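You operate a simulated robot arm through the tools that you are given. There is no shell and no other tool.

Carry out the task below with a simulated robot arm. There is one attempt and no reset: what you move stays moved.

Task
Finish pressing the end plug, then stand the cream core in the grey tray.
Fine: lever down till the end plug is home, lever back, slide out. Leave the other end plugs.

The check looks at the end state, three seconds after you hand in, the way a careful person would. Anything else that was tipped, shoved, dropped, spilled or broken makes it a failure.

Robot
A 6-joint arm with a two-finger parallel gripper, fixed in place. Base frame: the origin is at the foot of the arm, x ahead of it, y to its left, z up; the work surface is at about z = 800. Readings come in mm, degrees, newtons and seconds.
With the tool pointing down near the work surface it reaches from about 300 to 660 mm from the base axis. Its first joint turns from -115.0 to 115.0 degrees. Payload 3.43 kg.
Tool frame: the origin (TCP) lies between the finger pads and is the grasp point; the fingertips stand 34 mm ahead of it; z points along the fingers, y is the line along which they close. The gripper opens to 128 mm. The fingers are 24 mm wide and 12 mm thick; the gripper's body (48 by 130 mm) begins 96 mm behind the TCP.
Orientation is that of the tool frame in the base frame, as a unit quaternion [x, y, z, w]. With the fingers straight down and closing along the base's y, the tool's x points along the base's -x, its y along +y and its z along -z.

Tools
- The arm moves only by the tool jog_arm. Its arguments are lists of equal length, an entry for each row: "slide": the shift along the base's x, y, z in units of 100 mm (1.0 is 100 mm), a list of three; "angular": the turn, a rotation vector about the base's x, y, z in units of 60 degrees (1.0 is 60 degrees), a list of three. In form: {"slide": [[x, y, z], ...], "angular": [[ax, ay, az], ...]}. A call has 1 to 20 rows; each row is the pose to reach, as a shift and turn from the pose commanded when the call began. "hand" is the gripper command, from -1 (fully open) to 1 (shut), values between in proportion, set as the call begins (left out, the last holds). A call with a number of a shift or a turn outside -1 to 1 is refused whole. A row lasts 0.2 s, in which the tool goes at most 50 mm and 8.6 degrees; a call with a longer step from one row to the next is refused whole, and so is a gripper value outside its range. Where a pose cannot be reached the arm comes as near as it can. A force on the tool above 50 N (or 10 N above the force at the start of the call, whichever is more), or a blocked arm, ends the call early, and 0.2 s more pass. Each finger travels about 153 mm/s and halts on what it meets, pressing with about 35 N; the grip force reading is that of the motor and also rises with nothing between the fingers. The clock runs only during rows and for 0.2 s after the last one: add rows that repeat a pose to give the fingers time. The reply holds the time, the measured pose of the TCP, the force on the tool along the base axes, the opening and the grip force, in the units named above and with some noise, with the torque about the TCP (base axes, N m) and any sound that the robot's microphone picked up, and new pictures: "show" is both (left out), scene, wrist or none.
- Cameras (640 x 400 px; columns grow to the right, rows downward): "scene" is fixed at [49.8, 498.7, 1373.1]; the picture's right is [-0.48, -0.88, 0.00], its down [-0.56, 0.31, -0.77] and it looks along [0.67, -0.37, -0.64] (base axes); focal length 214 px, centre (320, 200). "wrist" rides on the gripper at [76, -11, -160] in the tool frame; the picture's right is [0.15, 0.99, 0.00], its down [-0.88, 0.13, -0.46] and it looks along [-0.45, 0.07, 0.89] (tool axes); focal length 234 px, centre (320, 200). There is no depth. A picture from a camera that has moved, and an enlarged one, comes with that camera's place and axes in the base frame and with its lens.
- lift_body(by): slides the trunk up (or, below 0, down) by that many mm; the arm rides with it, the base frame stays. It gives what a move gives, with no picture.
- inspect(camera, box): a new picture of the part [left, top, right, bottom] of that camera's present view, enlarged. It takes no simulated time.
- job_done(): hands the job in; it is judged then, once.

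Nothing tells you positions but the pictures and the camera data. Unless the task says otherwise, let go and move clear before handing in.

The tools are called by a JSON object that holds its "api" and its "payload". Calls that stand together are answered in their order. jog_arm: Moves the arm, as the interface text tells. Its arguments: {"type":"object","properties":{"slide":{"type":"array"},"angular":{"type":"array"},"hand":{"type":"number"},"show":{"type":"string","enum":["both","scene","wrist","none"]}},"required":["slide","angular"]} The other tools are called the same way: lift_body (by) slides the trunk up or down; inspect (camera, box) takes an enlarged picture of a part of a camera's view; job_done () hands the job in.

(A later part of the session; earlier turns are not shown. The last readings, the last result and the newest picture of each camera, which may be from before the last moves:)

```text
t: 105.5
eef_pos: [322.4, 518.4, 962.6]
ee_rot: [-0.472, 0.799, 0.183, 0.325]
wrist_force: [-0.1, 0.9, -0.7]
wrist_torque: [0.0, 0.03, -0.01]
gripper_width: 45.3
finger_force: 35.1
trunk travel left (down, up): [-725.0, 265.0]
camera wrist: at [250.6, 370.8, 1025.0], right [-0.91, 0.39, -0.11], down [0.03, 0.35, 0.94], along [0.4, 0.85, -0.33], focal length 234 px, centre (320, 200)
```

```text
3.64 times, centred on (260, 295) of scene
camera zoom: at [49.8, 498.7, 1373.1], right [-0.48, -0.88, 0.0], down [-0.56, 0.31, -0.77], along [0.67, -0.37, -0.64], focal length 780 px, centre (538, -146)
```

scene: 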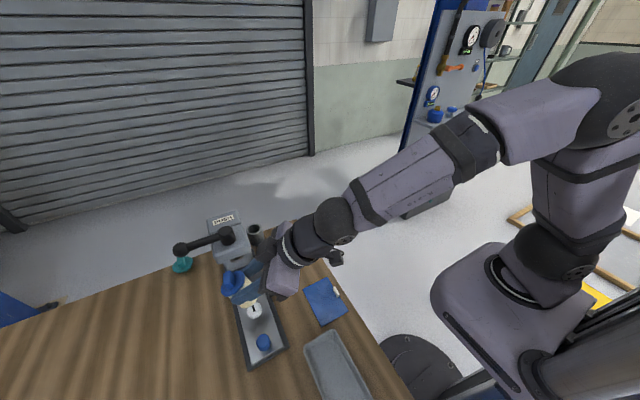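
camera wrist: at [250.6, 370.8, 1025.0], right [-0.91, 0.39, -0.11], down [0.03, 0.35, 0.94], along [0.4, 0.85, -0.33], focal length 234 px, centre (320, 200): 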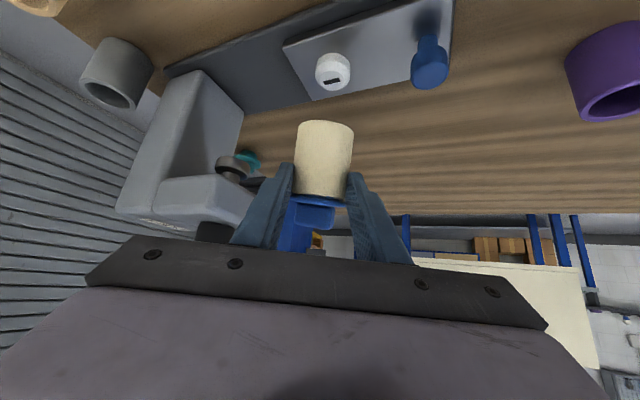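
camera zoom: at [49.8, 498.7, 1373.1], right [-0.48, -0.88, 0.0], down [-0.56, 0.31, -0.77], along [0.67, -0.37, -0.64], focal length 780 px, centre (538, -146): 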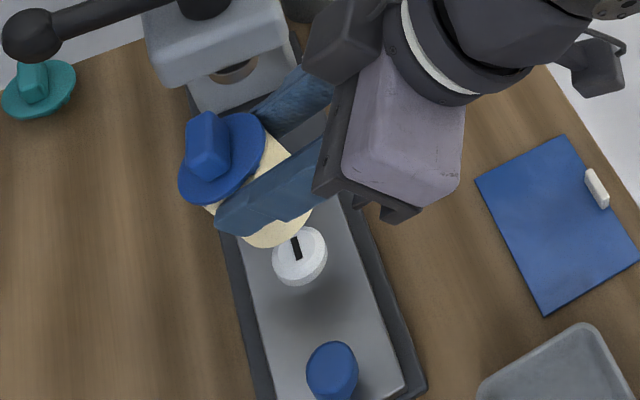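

The core is held stably, and the boss stayed on the slide. Next I'll move away from the press and slowly yaw toward the tray orientation.

{"api": "jog_arm", "payload": {"slide": [[-0.03, -0.02, 0], [-0.07, -0.05, 0], [-0.12, -0.08, 0], [-0.17, -0.12, 0], [-0.22, -0.16, 0], [-0.27, -0.19, 0], [-0.31, -0.22, 0], [-0.34, -0.24, 0], [-0.35, -0.25, 0], [-0.35, -0.25, 0]], "angular": [[0, 0, 0], [0, 0, 0.03], [0, 0, 0.08], [0, 0, 0.16], [0, 0, 0.25], [0, 0, 0.34], [0, 0, 0.43], [0, 0, 0.51], [0, 0, 0.57], [0, 0, 0.6]]}}

{"api": "inspect", "payload": {"camera": "wrist", "box": [240, 80, 440, 260]}}

```text
t: 107.7
eef_pos: [316.3, 515.0, 961.1]
ee_rot: [-0.484, 0.791, 0.187, 0.323]
wrist_force: [0.5, -0.5, -0.3]
wrist_torque: [-0.03, 0.0, -0.02]
gripper_width: 45.2
finger_force: 34.8
out of reach, approached as far as the arm can: row 3, 4, 5, 6, 7, 8, 9, 10
trunk travel left (down, up): [-725.0, 265.0]
camera wrist: at [247.9, 364.2, 1024.1], right [-0.92, 0.36, -0.12], down [0.02, 0.35, 0.94], along [0.38, 0.86, -0.33], focal length 234 px, centre (320, 200)
```

scene: 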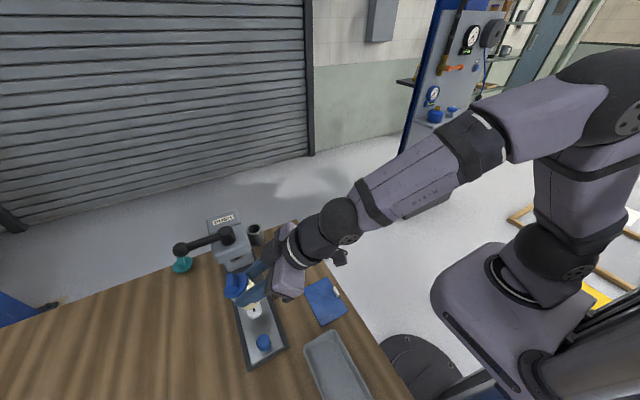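
wrist: 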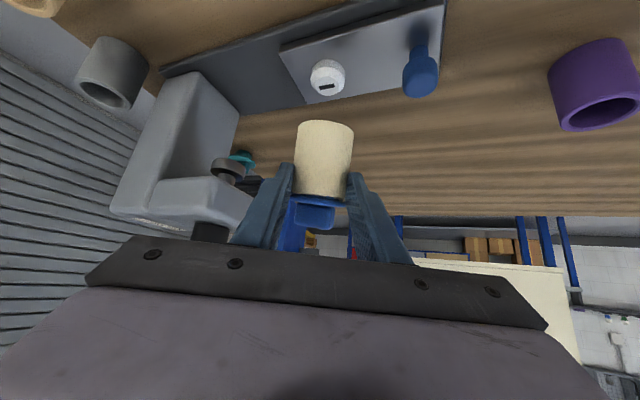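

```text
2.22 times, centred on (340, 170) of wrist
camera zoom: at [247.9, 364.2, 1024.1], right [-0.92, 0.36, -0.12], down [0.02, 0.35, 0.94], along [0.38, 0.86, -0.33], focal length 520 px, centre (276, 267)
```

zoom: 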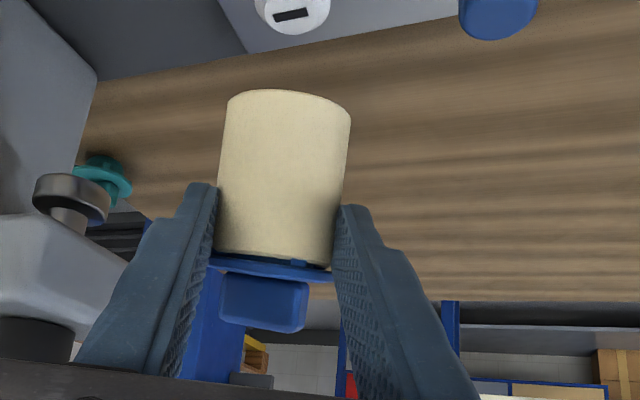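

The yaw is blocked by a near-straight wrist at this height. Working higher relative to the trunk should free it, so I'll raise the tool gently first.

{"api": "jog_arm", "payload": {"slide": [[0, 0, 0.05], [0, 0, 0.13], [0, 0, 0.23], [0, 0, 0.34], [0, 0, 0.45], [0, 0, 0.56], [0, 0, 0.67], [0, 0, 0.78], [0, 0, 0.88], [0, 0, 0.95], [0, 0, 0.95]], "angular": [[0, 0, 0], [0, 0, 0], [0, 0, 0], [0, 0, 0], [0, 0, 0], [0, 0, 0], [0, 0, 0], [0, 0, 0], [0, 0, 0], [0, 0, 0], [0, 0, 0]]}}

{"api": "inspect", "payload": {"camera": "wrist", "box": [240, 80, 440, 260]}}

```text
t: 110.1
eef_pos: [317.1, 516.4, 1017.7]
ee_rot: [-0.476, 0.789, 0.187, 0.342]
wrist_force: [0.7, 0.3, -1.2]
wrist_torque: [0.0, -0.01, -0.03]
gripper_width: 45.0
finger_force: 34.4
out of reach, approached as far as the arm can: row 4, 5, 6, 7, 8, 9, 10, 11
trunk travel left (down, up): [-725.0, 265.0]
camera wrist: at [245.8, 365.3, 1075.0], right [-0.91, 0.38, -0.14], down [0.0, 0.33, 0.94], along [0.4, 0.86, -0.3], focal length 234 px, centre (320, 200)
```

scene: 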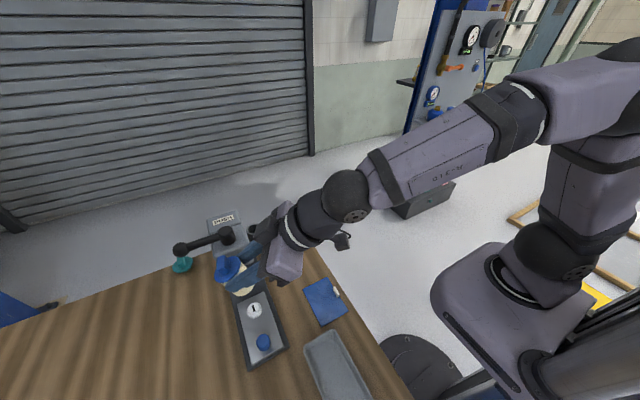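
wrist: 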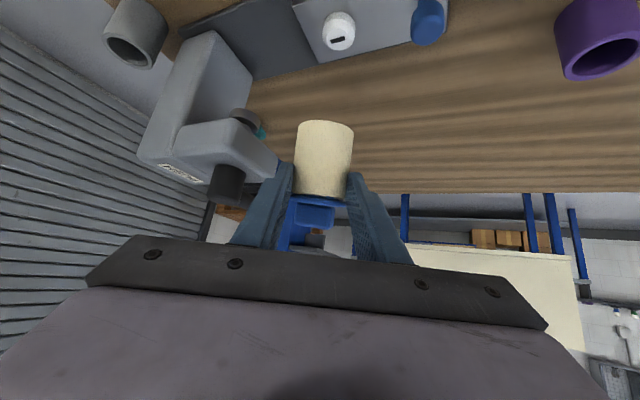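

```text
2.22 times, centred on (340, 170) of wrist
camera zoom: at [245.8, 365.3, 1075.0], right [-0.91, 0.38, -0.14], down [0.0, 0.33, 0.94], along [0.4, 0.86, -0.3], focal length 520 px, centre (276, 267)
```

zoom: 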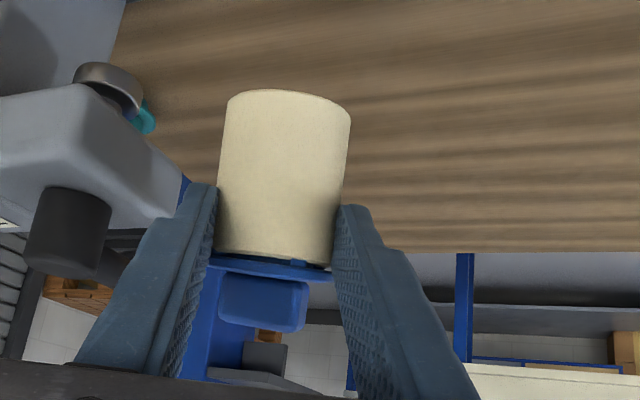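

The core is still held steady. I'll raise purely in z in small steps and see how the arm responds.

{"api": "jog_arm", "payload": {"slide": [[0, 0, 0.03], [0, 0, 0.08], [0, 0, 0.14], [0, 0, 0.2], [0, 0, 0.2]], "angular": [[0, 0, 0], [0, 0, 0], [0, 0, 0], [0, 0, 0], [0, 0, 0]], "show": "none"}}

```text
t: 111.3
eef_pos: [318.2, 516.4, 1018.0]
ee_rot: [-0.476, 0.789, 0.186, 0.342]
wrist_force: [-0.8, 0.0, -0.6]
wrist_torque: [-0.02, 0.03, 0.01]
gripper_width: 45.3
finger_force: 35.3
out of reach, approached as far as the arm can: row 1, 2, 3, 4, 5
trunk travel left (down, up): [-725.0, 265.0]
```

The wrist configuration is limited toward higher azimuth, but lower azimuths (tool pointing more to +x) should be free. The core is gripped high enough that the fingers will clear the tray rim, so any azimuth works for placing. I'll ease down and yaw the other way while moving toward the tray.

{"api": "jog_arm", "payload": {"slide": [[0, 0, -0.05], [-0.02, 0, -0.12], [-0.06, 0, -0.2], [-0.12, 0, -0.27], [-0.2, 0, -0.32], [-0.28, 0, -0.35], [-0.36, 0, -0.35], [-0.43, 0, -0.35], [-0.48, 0, -0.35], [-0.5, 0, -0.35], [-0.5, 0, -0.35]], "angular": [[0, 0, 0], [0, 0, 0], [0, 0, -0.03], [0, 0, -0.07], [0, 0, -0.11], [0, 0, -0.15], [0, 0, -0.19], [0, 0, -0.23], [0, 0, -0.26], [0, 0, -0.27], [0, 0, -0.27]]}}

{"api": "inspect", "payload": {"camera": "wrist", "box": [240, 80, 440, 260]}}

```text
t: 113.7
eef_pos: [268.0, 515.1, 983.5]
ee_rot: [-0.367, 0.852, 0.139, 0.346]
wrist_force: [0.4, -0.8, -0.3]
wrist_torque: [-0.03, 0.0, 0.03]
gripper_width: 45.3
finger_force: 35.1
out of reach, approached as far as the arm can: row 1, 2
trunk travel left (down, up): [-725.0, 265.0]
camera wrist: at [160.9, 390.1, 1045.8], right [-0.79, 0.61, -0.12], down [0.11, 0.33, 0.94], along [0.61, 0.72, -0.33], focal length 234 px, centre (320, 200)
```

scene: 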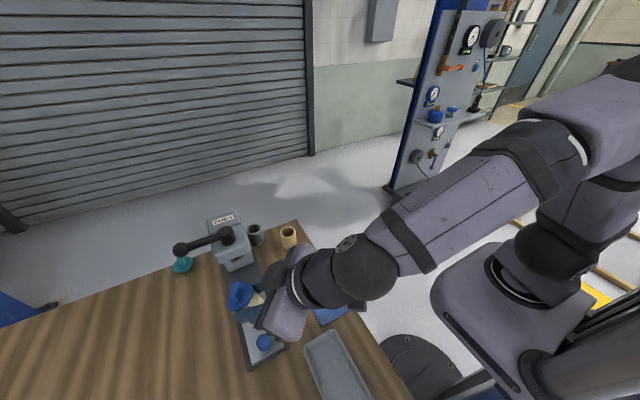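
wrist: 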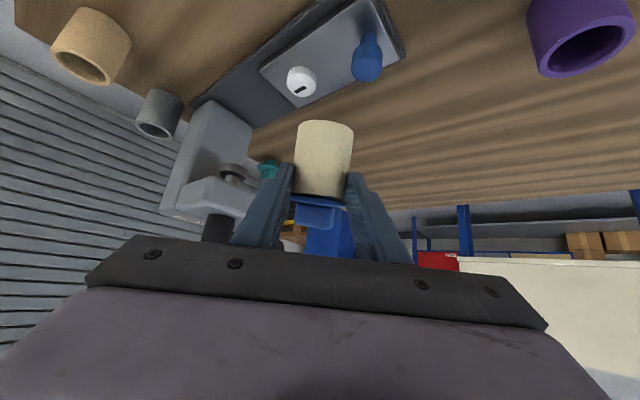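

```text
2.22 times, centred on (340, 170) of wrist
camera zoom: at [160.9, 390.1, 1045.8], right [-0.79, 0.61, -0.12], down [0.11, 0.33, 0.94], along [0.61, 0.72, -0.33], focal length 520 px, centre (276, 267)
```

zoom: 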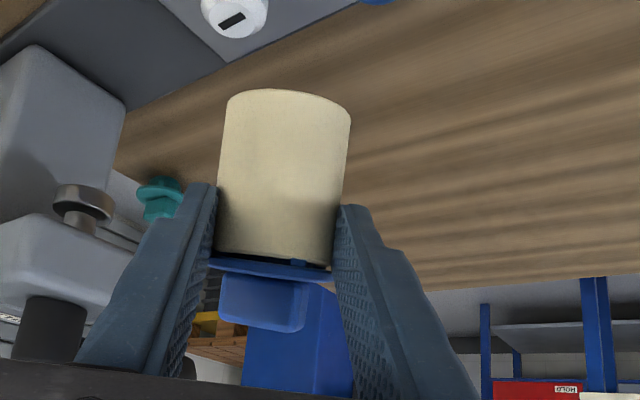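

This direction works smoothly and the core is unchanged in the grip. I'll continue toward the tray with gentle motion.

{"api": "jog_arm", "payload": {"slide": [[-0.03, -0.02, 0], [-0.09, -0.06, 0], [-0.17, -0.12, 0], [-0.26, -0.18, 0], [-0.35, -0.25, 0], [-0.44, -0.32, 0], [-0.53, -0.38, 0], [-0.61, -0.44, 0], [-0.67, -0.48, 0], [-0.7, -0.5, 0], [-0.7, -0.5, 0]], "angular": [[0, 0, 0], [0, 0, -0.01], [0, 0, -0.03], [0, 0, -0.05], [0, 0, -0.07], [0, 0, -0.09], [0, 0, -0.11], [0, 0, -0.13], [0, 0, -0.14], [0, 0, -0.15], [0, 0, -0.15]]}}

{"api": "inspect", "payload": {"camera": "wrist", "box": [240, 80, 440, 260]}}

```text
t: 116.1
eef_pos: [197.8, 464.0, 983.0]
ee_rot: [-0.3, 0.878, 0.113, 0.356]
wrist_force: [0.2, 0.4, -0.4]
wrist_torque: [-0.03, 0.0, 0.01]
gripper_width: 45.0
finger_force: 35.1
trunk travel left (down, up): [-725.0, 265.0]
camera wrist: at [71.5, 357.4, 1045.5], right [-0.68, 0.72, -0.12], down [0.16, 0.31, 0.94], along [0.71, 0.62, -0.33], focal length 234 px, centre (320, 200)
```

scene: 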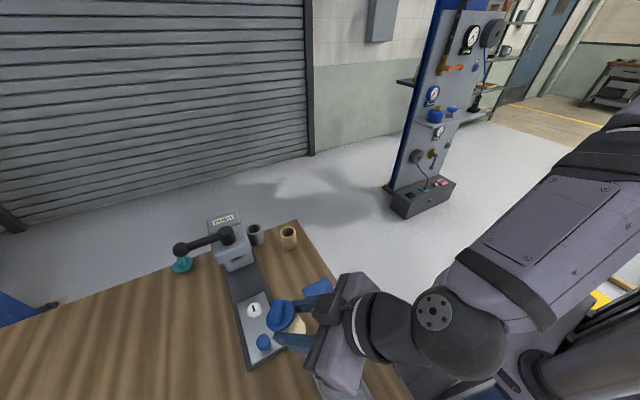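
wrist: 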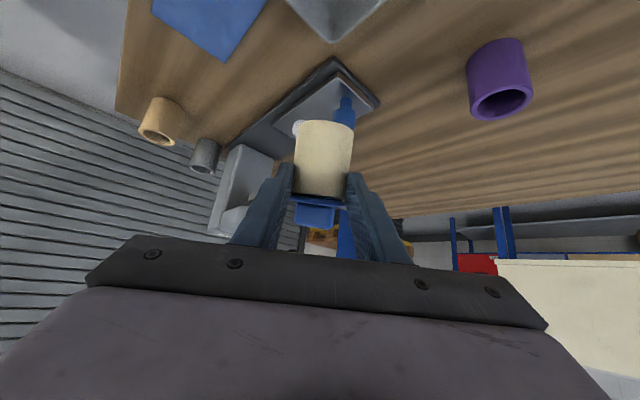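

```text
2.22 times, centred on (340, 170) of wrist
camera zoom: at [71.5, 357.4, 1045.5], right [-0.68, 0.72, -0.12], down [0.16, 0.31, 0.94], along [0.71, 0.62, -0.33], focal length 520 px, centre (276, 267)
```

zoom: 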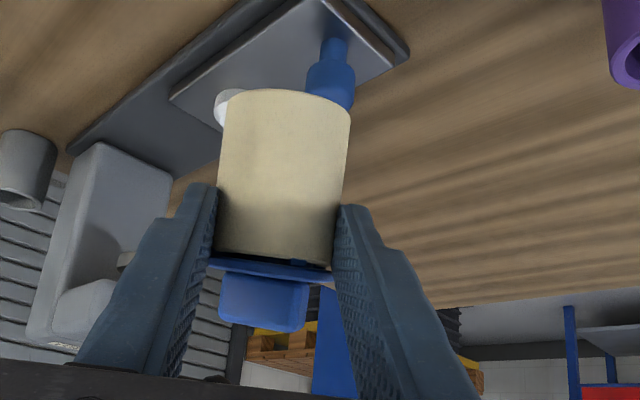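

{"api": "jog_arm", "payload": {"slide": [[-0.03, -0.02, 0], [-0.09, -0.06, 0], [-0.17, -0.12, 0], [-0.25, -0.18, -0.02], [-0.34, -0.25, -0.06], [-0.43, -0.32, -0.12], [-0.52, -0.39, -0.18], [-0.6, -0.45, -0.23], [-0.64, -0.49, -0.27], [-0.67, -0.52, -0.3], [-0.67, -0.52, -0.3]], "angular": [[0, 0, 0], [0, 0, -0.01], [0, 0, -0.02], [0, 0, -0.03], [0, 0, -0.05], [0, 0, -0.07], [0, 0, -0.08], [0, 0, -0.09], [0, 0, -0.1], [0, 0, -0.1], [0, 0, -0.1]]}}

{"api": "inspect", "payload": {"camera": "wrist", "box": [220, 0, 440, 260]}}

{"api": "inspect", "payload": {"camera": "scene", "box": [260, 270, 420, 400]}}

```text
t: 118.5
eef_pos: [129.9, 411.7, 953.3]
ee_rot: [-0.253, 0.893, 0.094, 0.361]
wrist_force: [0.8, -0.1, -1.2]
wrist_torque: [-0.02, 0.01, 0.0]
gripper_width: 45.5
finger_force: 34.7
trunk travel left (down, up): [-725.0, 265.0]
camera wrist: at [-6.2, 318.5, 1014.8], right [-0.6, 0.79, -0.12], down [0.2, 0.29, 0.94], along [0.77, 0.54, -0.33], focal length 234 px, centre (320, 200)
```

scene: 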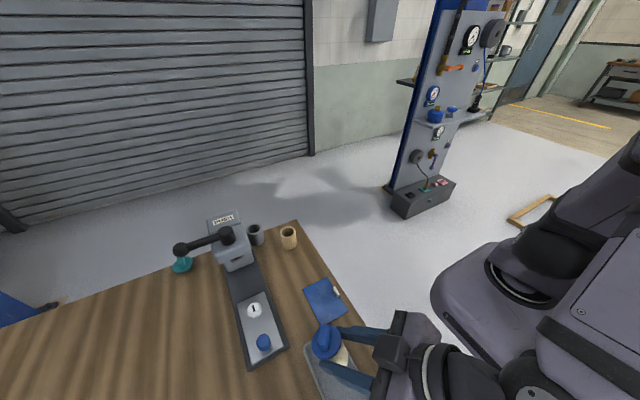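
wrist: 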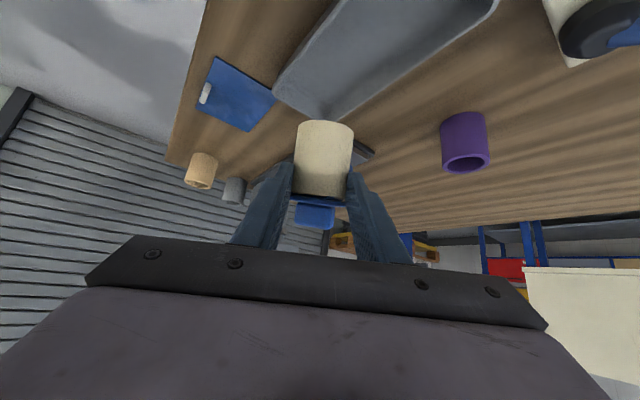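

```text
1.54 times, centred on (330, 130) of wrist
camera zoom: at [-6.2, 318.5, 1014.8], right [-0.6, 0.79, -0.12], down [0.2, 0.29, 0.94], along [0.77, 0.54, -0.33], focal length 360 px, centre (305, 308)
```

zoom: 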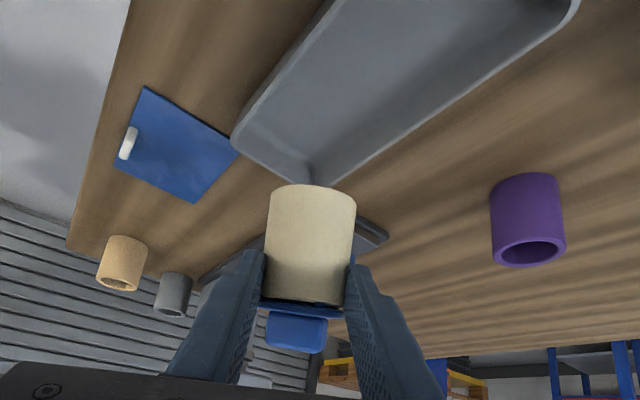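

```text
3.08 times, centred on (340, 335) of scene
camera zoom: at [49.8, 498.7, 1373.1], right [-0.48, -0.88, 0.0], down [-0.56, 0.31, -0.77], along [0.67, -0.37, -0.64], focal length 660 px, centre (258, -215)
```

zoom: 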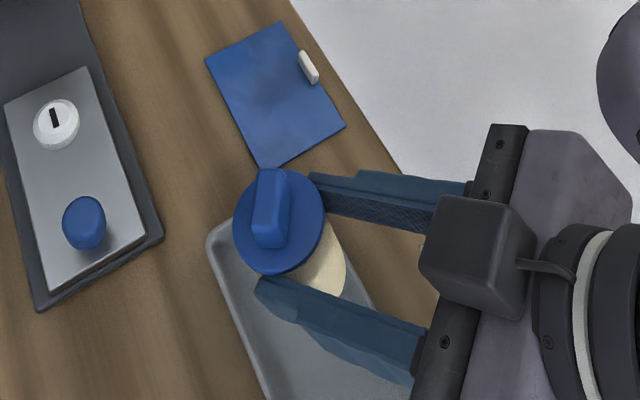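

The core is over the tray. I'll zoom in to measure its tilt and position before lowering.

{"api": "inspect", "payload": {"camera": "scene", "box": [300, 310, 380, 370]}}

{"api": "inspect", "payload": {"camera": "wrist", "box": [270, 100, 370, 240]}}

```text
6.67 times, centred on (340, 340) of scene
camera zoom: at [49.8, 498.7, 1373.1], right [-0.48, -0.88, 0.0], down [-0.56, 0.31, -0.77], along [0.67, -0.37, -0.64], focal length 1430 px, centre (187, -733)
```

zoom: 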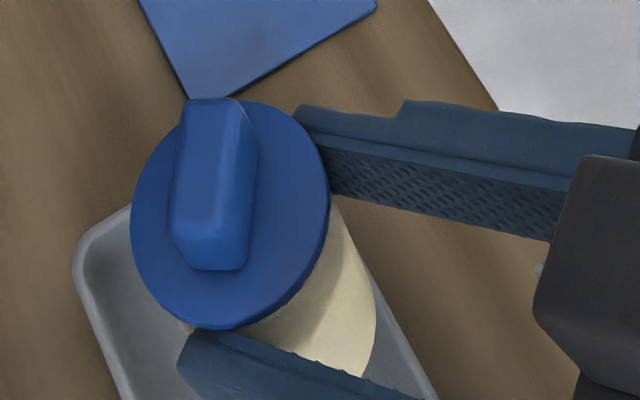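

```text
2.86 times, centred on (320, 170) of wrist
camera zoom: at [-6.2, 318.5, 1014.8], right [-0.6, 0.79, -0.12], down [0.2, 0.29, 0.94], along [0.77, 0.54, -0.33], focal length 669 px, centre (320, 286)
```

zoom: 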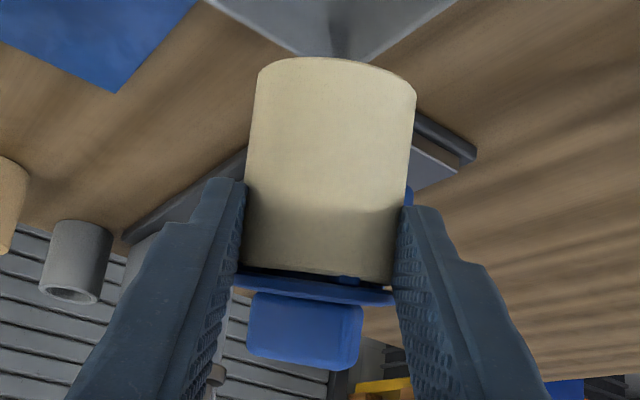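

The core is tilted about 14° with its base near (141, 418), about 69 mm below the TCP. I'll shift slightly in −y to center it in the tray and lower slowly to just above the floor.

{"api": "jog_arm", "payload": {"slide": [[0, -0.01, -0.04], [0, -0.02, -0.1], [0, -0.03, -0.17], [0, -0.05, -0.25], [0, -0.06, -0.33], [0, -0.06, -0.41], [0, -0.06, -0.48], [0, -0.06, -0.54], [0, -0.06, -0.58], [0, -0.06, -0.6], [0, -0.06, -0.6]], "angular": [[0, 0, 0], [0, 0, 0], [0, 0, 0], [0, 0, 0], [0, 0, 0], [0, 0, 0], [0, 0, 0], [0, 0, 0], [0, 0, 0], [0, 0, 0], [0, 0, 0]]}}

{"api": "inspect", "payload": {"camera": "scene", "box": [290, 310, 400, 400]}}

{"api": "inspect", "payload": {"camera": "wrist", "box": [250, 60, 390, 240]}}

```text
t: 120.9
eef_pos: [130.3, 407.6, 892.7]
ee_rot: [-0.254, 0.892, 0.094, 0.362]
wrist_force: [-0.1, 0.4, -0.9]
wrist_torque: [0.0, 0.04, 0.0]
gripper_width: 45.5
finger_force: 34.9
trunk travel left (down, up): [-725.0, 265.0]
camera wrist: at [-5.9, 313.4, 955.1], right [-0.6, 0.79, -0.12], down [0.2, 0.29, 0.94], along [0.77, 0.54, -0.33], focal length 234 px, centre (320, 200)
```

scene: 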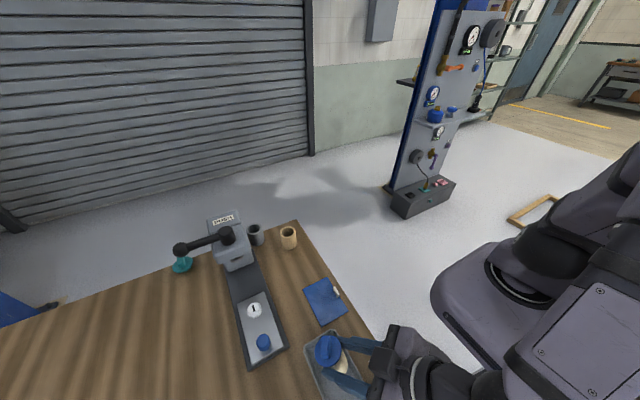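
wrist: 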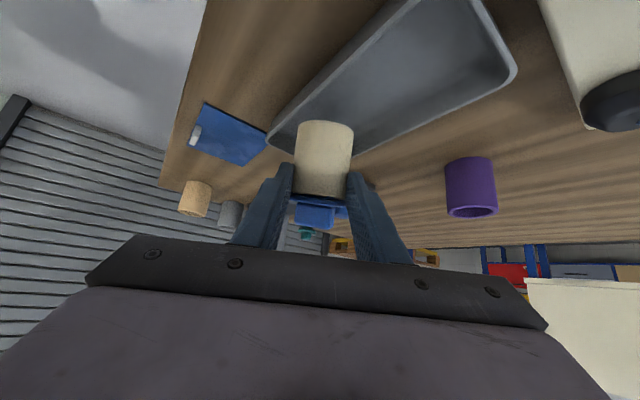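

```text
4.44 times, centred on (345, 355) of scene
camera zoom: at [49.8, 498.7, 1373.1], right [-0.48, -0.88, 0.0], down [-0.56, 0.31, -0.77], along [0.67, -0.37, -0.64], focal length 953 px, centre (209, -489)
```

zoom: 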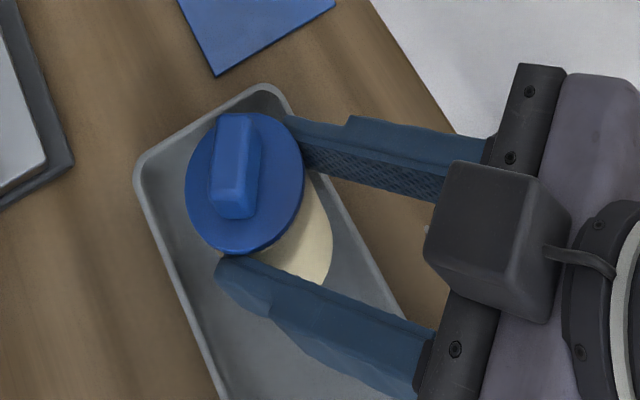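

```text
2.22 times, centred on (320, 150) of wrist
camera zoom: at [-5.9, 313.4, 955.1], right [-0.6, 0.79, -0.12], down [0.2, 0.29, 0.94], along [0.77, 0.54, -0.33], focal length 520 px, centre (320, 311)
```

zoom: 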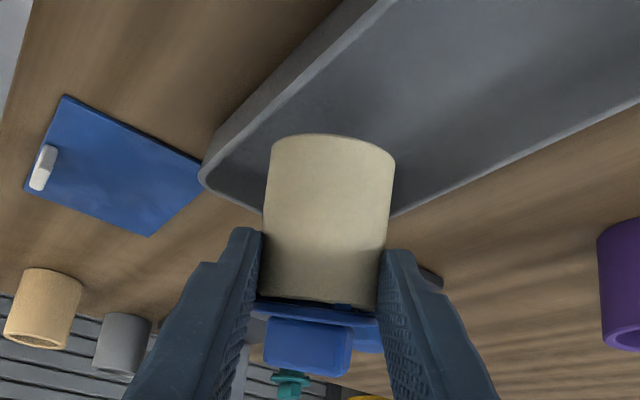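

Positioned well over the tray interior. I'll lower in small steps while watching for contact.

{"api": "jog_arm", "payload": {"slide": [[0, 0, -0.02], [0, 0, -0.04], [0, 0, -0.06], [0, 0, -0.08], [0, 0, -0.1], [0, 0, -0.1]], "angular": [[0, 0, 0], [0, 0, 0], [0, 0, 0], [0, 0, 0], [0, 0, 0], [0, 0, 0]], "show": "none"}}

{"api": "inspect", "payload": {"camera": "wrist", "box": [250, 60, 390, 240]}}

```text
t: 122.3
eef_pos: [131.6, 406.4, 882.4]
ee_rot: [-0.253, 0.892, 0.094, 0.363]
wrist_force: [0.4, -0.2, 0.0]
wrist_torque: [0.01, 0.02, -0.02]
gripper_width: 45.0
finger_force: 34.8
trunk travel left (down, up): [-725.0, 265.0]
```

```text
2.22 times, centred on (320, 150) of wrist
camera zoom: at [-5.5, 313.3, 944.9], right [-0.6, 0.79, -0.12], down [0.2, 0.29, 0.94], along [0.77, 0.54, -0.33], focal length 520 px, centre (320, 311)
```

zoom: 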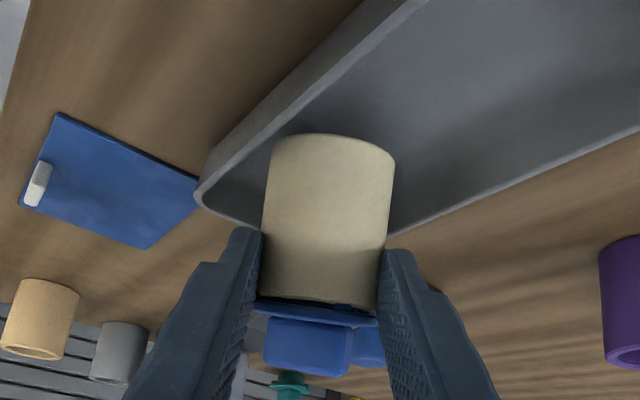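

{"api": "jog_arm", "payload": {"slide": [[0, 0, -0.015], [0, 0, -0.03], [0, 0, -0.045], [0, 0, -0.06], [0, 0, -0.06]], "angular": [[0, 0, 0], [0, 0, 0], [0, 0, 0], [0, 0, 0], [0, 0, 0]], "show": "none"}}

{"api": "inspect", "payload": {"camera": "wrist", "box": [250, 60, 390, 240]}}

```text
t: 123.5
eef_pos: [130.6, 407.2, 877.5]
ee_rot: [-0.253, 0.892, 0.093, 0.362]
wrist_force: [1.4, 0.9, 6.9]
wrist_torque: [0.25, -0.18, -0.05]
gripper_width: 45.1
finger_force: 35.4
trunk travel left (down, up): [-725.0, 265.0]
```

```text
2.22 times, centred on (320, 150) of wrist
camera zoom: at [-6.0, 313.5, 939.7], right [-0.6, 0.79, -0.12], down [0.2, 0.29, 0.94], along [0.77, 0.54, -0.33], focal length 520 px, centre (320, 311)
```

zoom: 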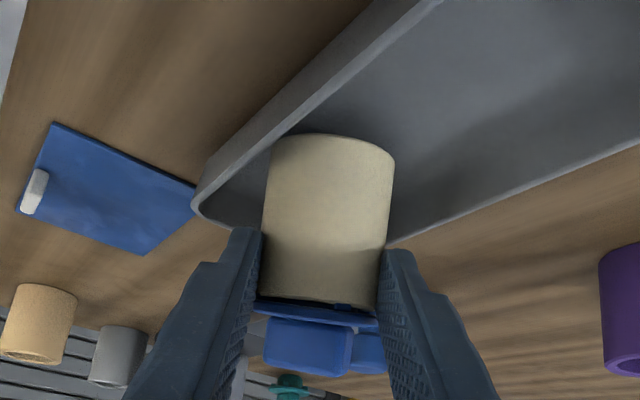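

Contact was detected at the expected height, with the front edge of the tilted base touching first. I'll lower a little more so it rotates upright on the floor.

{"api": "jog_arm", "payload": {"slide": [[0, 0, -0.01], [0, 0, -0.02], [0, 0, -0.03], [0, 0, -0.03]], "angular": [[0, 0, 0], [0, 0, 0], [0, 0, 0], [0, 0, 0]], "show": "none"}}

{"api": "inspect", "payload": {"camera": "wrist", "box": [250, 60, 390, 240]}}

{"api": "inspect", "payload": {"camera": "scene", "box": [290, 310, 400, 400]}}

```text
t: 124.5
eef_pos: [130.0, 407.1, 876.0]
ee_rot: [-0.253, 0.891, 0.095, 0.364]
wrist_force: [-1.5, 2.1, 23.6]
wrist_torque: [0.65, -0.58, 0.06]
gripper_width: 45.4
finger_force: 34.6
trunk travel left (down, up): [-725.0, 265.0]
```

```text
2.22 times, centred on (320, 150) of wrist
camera zoom: at [-6.4, 312.7, 938.2], right [-0.6, 0.79, -0.12], down [0.19, 0.29, 0.94], along [0.77, 0.54, -0.33], focal length 520 px, centre (320, 311)
```

zoom: 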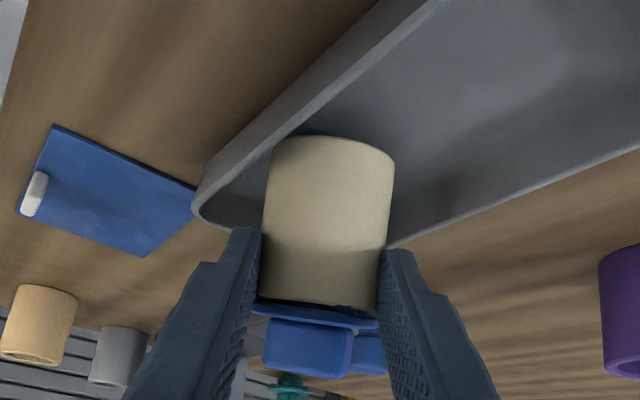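

```text
4.44 times, centred on (345, 355) of scene
camera zoom: at [49.8, 498.7, 1373.1], right [-0.48, -0.88, 0.0], down [-0.56, 0.31, -0.77], along [0.67, -0.37, -0.64], focal length 953 px, centre (209, -489)
```

zoom: 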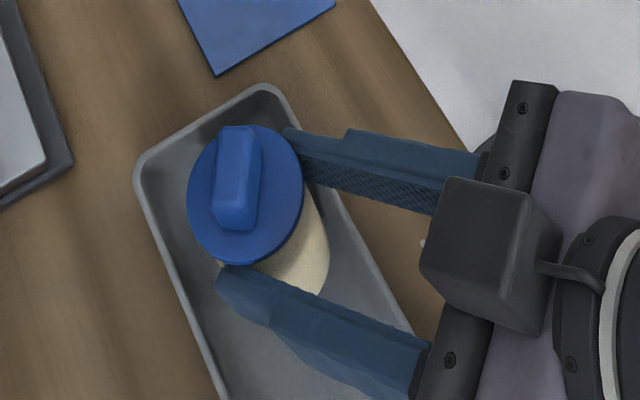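

The grip holds the core rigidly, so pushing won't right it. It's better to raise a bit and rotate the tool about 13° so the core hangs upright, then lower it flat.

{"api": "jog_arm", "payload": {"slide": [[0, 0, 0.03], [0, 0, 0.08], [0, 0, 0.15], [0, 0, 0.23], [0, 0, 0.32], [0, 0, 0.41], [0, 0, 0.5], [0, 0, 0.58], [0, 0, 0.63], [0, 0, 0.65], [0, 0, 0.65]], "angular": [[0, 0, 0], [0, 0, 0], [0, 0, 0], [0, 0, 0], [0, 0, 0], [0, 0, 0], [0, 0, 0], [0, 0, 0], [0, 0, 0], [0, 0, 0], [0, 0, 0]], "show": "none"}}

{"api": "jog_arm", "payload": {"slide": [[0, 0, 0], [-0.01, -0.01, 0], [-0.02, -0.02, 0], [-0.03, -0.03, 0], [-0.04, -0.04, 0], [-0.05, -0.05, 0], [-0.06, -0.06, 0], [-0.06, -0.06, 0], [-0.06, -0.06, 0]], "angular": [[0.01, -0.009, 0], [0.03, -0.027, 0], [0.055, -0.05, 0], [0.08, -0.073, 0], [0.105, -0.096, 0], [0.13, -0.118, 0], [0.15, -0.136, 0], [0.16, -0.145, 0], [0.16, -0.145, 0]]}}

{"api": "inspect", "payload": {"camera": "scene", "box": [290, 290, 400, 400]}}

{"api": "inspect", "payload": {"camera": "wrist", "box": [250, 60, 390, 240]}}

```text
t: 126.9
eef_pos: [129.8, 405.5, 938.0]
ee_rot: [-0.253, 0.892, 0.094, 0.362]
wrist_force: [0.0, 0.6, -0.8]
wrist_torque: [-0.02, 0.01, 0.03]
gripper_width: 45.2
finger_force: 34.9
trunk travel left (down, up): [-725.0, 265.0]
```

```text
t: 128.9
eef_pos: [135.3, 403.1, 944.5]
ee_rot: [-0.212, 0.855, 0.149, 0.45]
wrist_force: [-0.3, 0.2, -0.6]
wrist_torque: [-0.01, 0.06, 0.02]
gripper_width: 45.0
finger_force: 34.8
trunk travel left (down, up): [-725.0, 265.0]
camera wrist: at [-10.5, 304.0, 969.0], right [-0.57, 0.82, -0.06], down [0.06, 0.11, 0.99], along [0.82, 0.56, -0.11], focal length 234 px, centre (320, 200)
```

scene: 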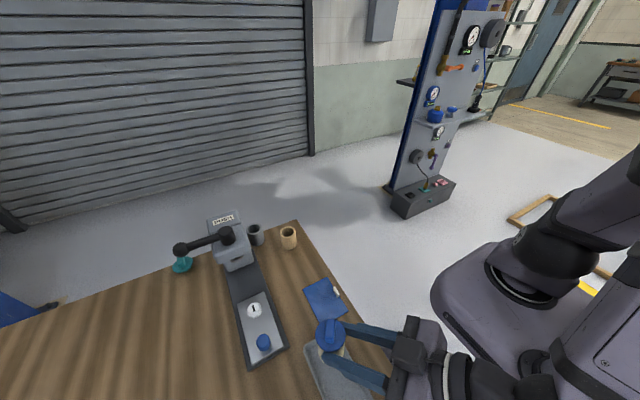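
wrist: 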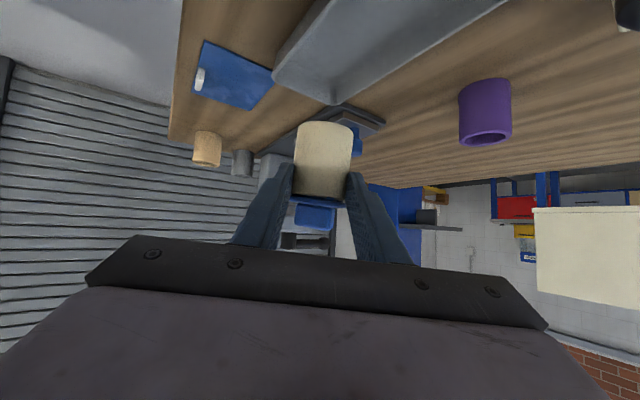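

```text
3.64 times, centred on (345, 345) of scene
camera zoom: at [49.8, 498.7, 1373.1], right [-0.48, -0.88, 0.0], down [-0.56, 0.31, -0.77], along [0.67, -0.37, -0.64], focal length 780 px, centre (229, -327)
```

zoom: 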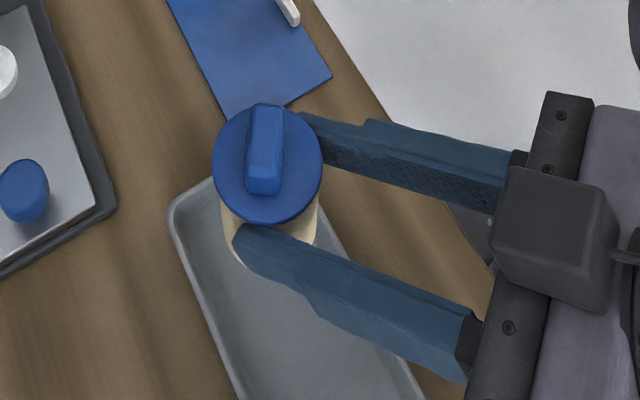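

```text
2.22 times, centred on (320, 150) of wrist
camera zoom: at [-10.5, 304.0, 969.0], right [-0.57, 0.82, -0.06], down [0.06, 0.11, 0.99], along [0.82, 0.56, -0.11], focal length 520 px, centre (320, 311)
```

zoom: 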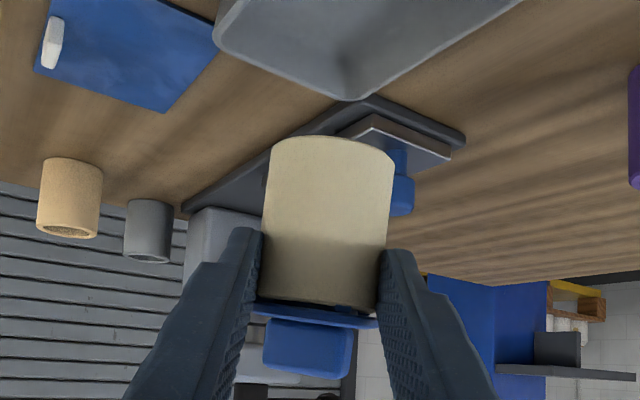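

I need a more accurate tilt reading, so I'll zoom in tightly on the core from both cameras.

{"api": "inspect", "payload": {"camera": "wrist", "box": [285, 115, 365, 215]}}

{"api": "inspect", "payload": {"camera": "scene", "box": [310, 310, 360, 370]}}

```text
4.00 times, centred on (325, 165) of wrist
camera zoom: at [-10.5, 304.0, 969.0], right [-0.57, 0.82, -0.06], down [0.06, 0.11, 0.99], along [0.82, 0.56, -0.11], focal length 937 px, centre (300, 340)
```

zoom: 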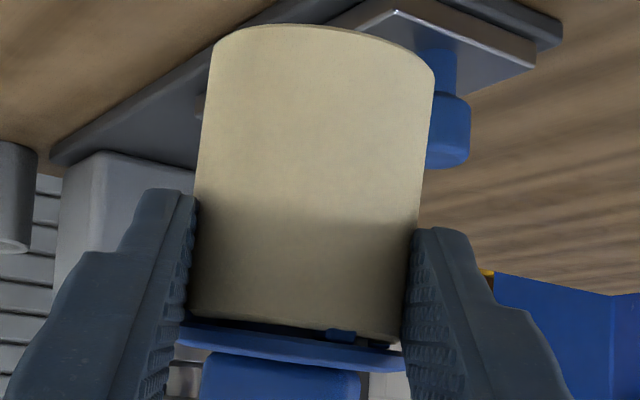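

```text
6.67 times, centred on (335, 340) of scene
camera zoom: at [49.8, 498.7, 1373.1], right [-0.48, -0.88, 0.0], down [-0.56, 0.31, -0.77], along [0.67, -0.37, -0.64], focal length 1430 px, centre (220, -733)
```

zoom: 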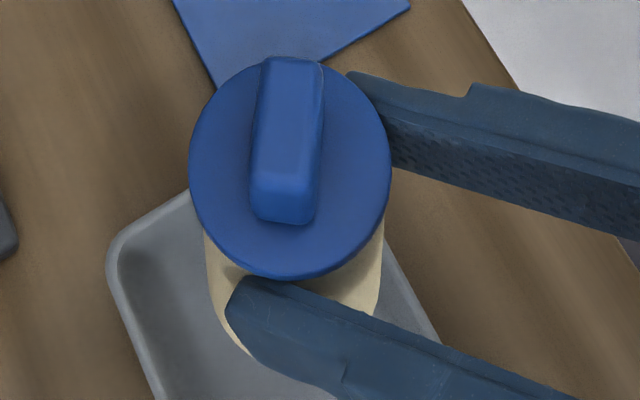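

{"api": "inspect", "payload": {"camera": "wrist", "box": [305, 188, 355, 216]}}

{"api": "inspect", "payload": {"camera": "scene", "box": [318, 335, 350, 365]}}

```text
12.80 times, centred on (330, 202) of wrist
camera zoom: at [-10.5, 304.0, 969.0], right [-0.57, 0.82, -0.06], down [0.06, 0.11, 0.99], along [0.82, 0.56, -0.11], focal length 2997 px, centre (192, 174)
```

zoom: 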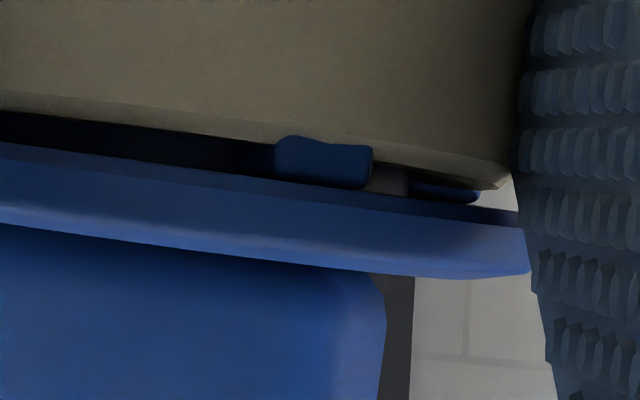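

```text
13.33 times, centred on (334, 350) of scene
camera zoom: at [49.8, 498.7, 1373.1], right [-0.48, -0.88, 0.0], down [-0.56, 0.31, -0.77], along [0.67, -0.37, -0.64], focal length 2860 px, centre (133, -1800)
```

zoom: 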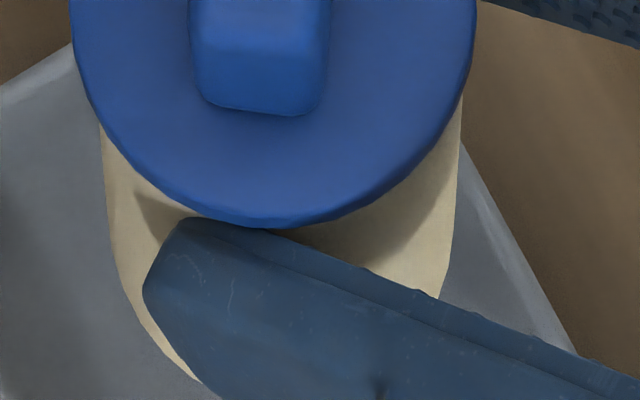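

There's something important here: a gap of about 3 mm has opened under the flange, so the fingers pushed the plug up when the core jammed on the boss. I'll set the core down upright in the tray first, then press the plug home again. I'll lower it with the trunk.

{"api": "lift_body", "payload": {"by": -65}}

{"api": "jog_arm", "payload": {"slide": [[0, 0, 0]], "angular": [[0, 0, 0]]}}

{"api": "inspect", "payload": {"camera": "scene", "box": [290, 310, 400, 400]}}

{"api": "inspect", "payload": {"camera": "wrist", "box": [220, 60, 420, 240]}}

```text
t: 129.9
eef_pos: [136.3, 399.1, 878.4]
ee_rot: [-0.215, 0.854, 0.148, 0.451]
wrist_force: [-0.1, 0.1, -0.5]
wrist_torque: [0.01, 0.02, -0.03]
gripper_width: 45.2
finger_force: 34.8
trunk travel left (down, up): [-660.0, 330.0]
```

```text
t: 130.3
eef_pos: [136.5, 400.8, 878.3]
ee_rot: [-0.214, 0.854, 0.146, 0.451]
wrist_force: [-0.3, -0.9, -0.2]
wrist_torque: [0.02, 0.05, 0.0]
gripper_width: 45.2
finger_force: 35.5
trunk travel left (down, up): [-660.0, 330.0]
camera wrist: at [-10.1, 302.7, 902.4], right [-0.57, 0.82, -0.07], down [0.06, 0.12, 0.99], along [0.82, 0.56, -0.11], focal length 234 px, centre (320, 200)
```

scene: 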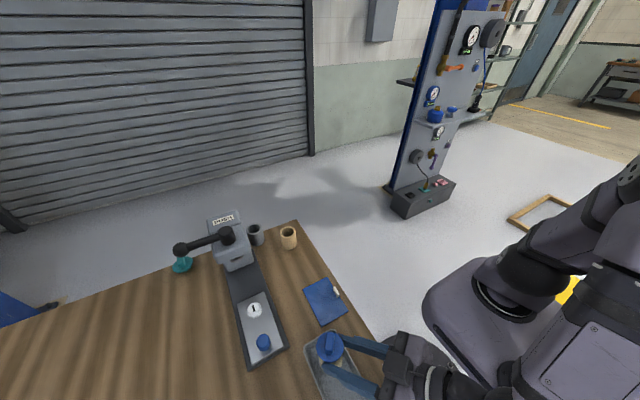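
wrist: 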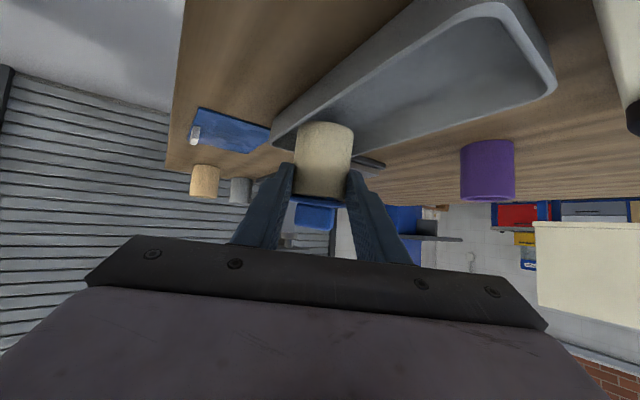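

```text
4.44 times, centred on (345, 355) of scene
camera zoom: at [49.8, 498.7, 1373.1], right [-0.48, -0.88, 0.0], down [-0.56, 0.31, -0.77], along [0.67, -0.37, -0.64], focal length 953 px, centre (209, -489)
```

zoom: 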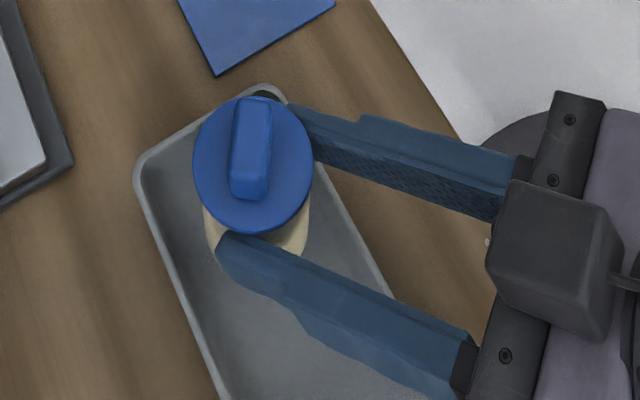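

```text
2.22 times, centred on (320, 150) of wrist
camera zoom: at [-10.1, 302.7, 902.4], right [-0.57, 0.82, -0.07], down [0.06, 0.12, 0.99], along [0.82, 0.56, -0.11], focal length 520 px, centre (320, 311)
```

zoom: 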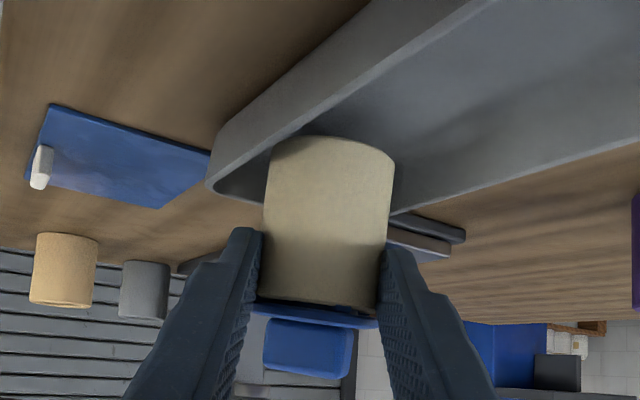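

{"api": "lift_body", "payload": {"by": -12}}

{"api": "lift_body", "payload": {"by": -4}}

```text
t: 130.9
eef_pos: [135.7, 400.3, 867.6]
ee_rot: [-0.215, 0.853, 0.148, 0.452]
wrist_force: [3.2, 1.3, 12.9]
wrist_torque: [0.34, -0.78, 0.01]
gripper_width: 45.1
finger_force: 35.3
trunk travel left (down, up): [-648.0, 342.0]
```

```text
t: 131.5
eef_pos: [136.1, 399.6, 863.7]
ee_rot: [-0.215, 0.853, 0.149, 0.451]
wrist_force: [-3.1, -1.0, 23.1]
wrist_torque: [0.12, -0.85, -0.02]
gripper_width: 45.5
finger_force: 35.3
trunk travel left (down, up): [-644.0, 346.0]
```

The core is in contact with the tray floor. I'll relieve the load slightly and look before releasing.

{"api": "lift_body", "payload": {"by": 3}}

{"api": "jog_arm", "payload": {"slide": [[0, 0, 0]], "angular": [[0, 0, 0]]}}

{"api": "inspect", "payload": {"camera": "scene", "box": [300, 320, 370, 390]}}

{"api": "inspect", "payload": {"camera": "wrist", "box": [220, 60, 420, 240]}}

```text
t: 132.0
eef_pos: [135.3, 399.9, 864.1]
ee_rot: [-0.213, 0.855, 0.147, 0.449]
wrist_force: [0.6, -0.9, 4.9]
wrist_torque: [0.0, -0.31, -0.1]
gripper_width: 45.2
finger_force: 34.9
trunk travel left (down, up): [-647.0, 343.0]
```

```text
t: 132.4
eef_pos: [134.1, 400.0, 862.7]
ee_rot: [-0.215, 0.854, 0.146, 0.45]
wrist_force: [-2.0, 0.0, 4.4]
wrist_torque: [0.06, -0.12, 0.03]
gripper_width: 45.4
finger_force: 35.3
trunk travel left (down, up): [-647.0, 343.0]
camera wrist: at [-10.6, 302.9, 888.9], right [-0.57, 0.82, -0.06], down [0.06, 0.12, 0.99], along [0.82, 0.56, -0.11], focal length 234 px, centre (320, 200)
```

scene: 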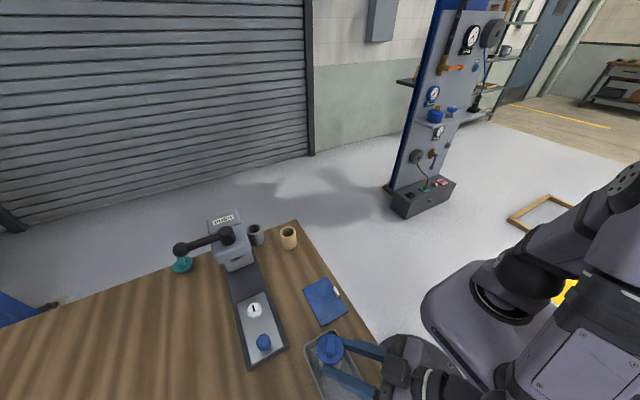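
wrist: 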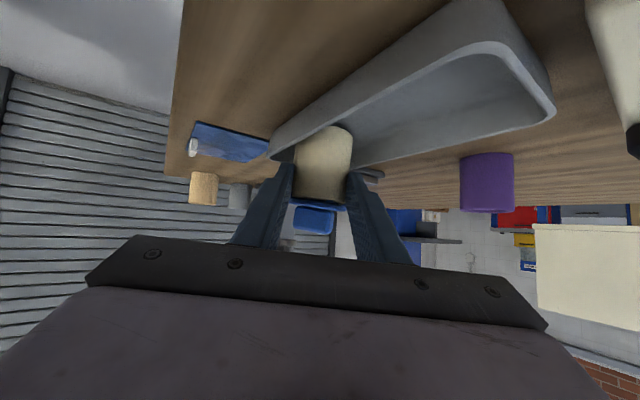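

```text
5.71 times, centred on (335, 355) of scene
camera zoom: at [49.8, 498.7, 1373.1], right [-0.48, -0.88, 0.0], down [-0.56, 0.31, -0.77], along [0.67, -0.37, -0.64], focal length 1226 px, centre (234, -686)
```

zoom: 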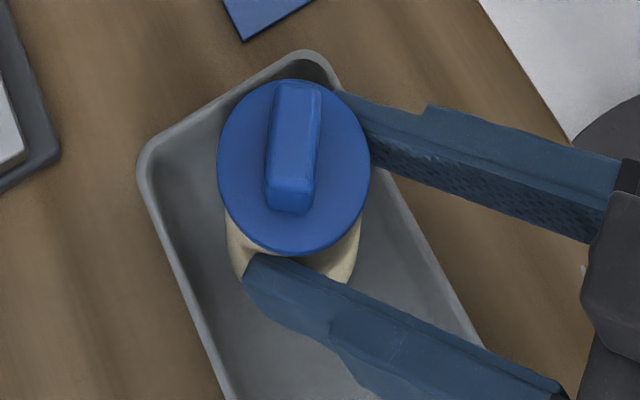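

```text
2.22 times, centred on (320, 150) of wrist
camera zoom: at [-10.6, 302.9, 888.9], right [-0.57, 0.82, -0.06], down [0.06, 0.12, 0.99], along [0.82, 0.56, -0.11], focal length 520 px, centre (320, 311)
```

zoom: 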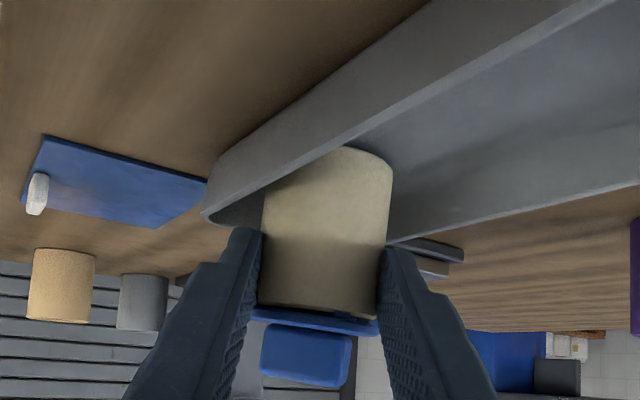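

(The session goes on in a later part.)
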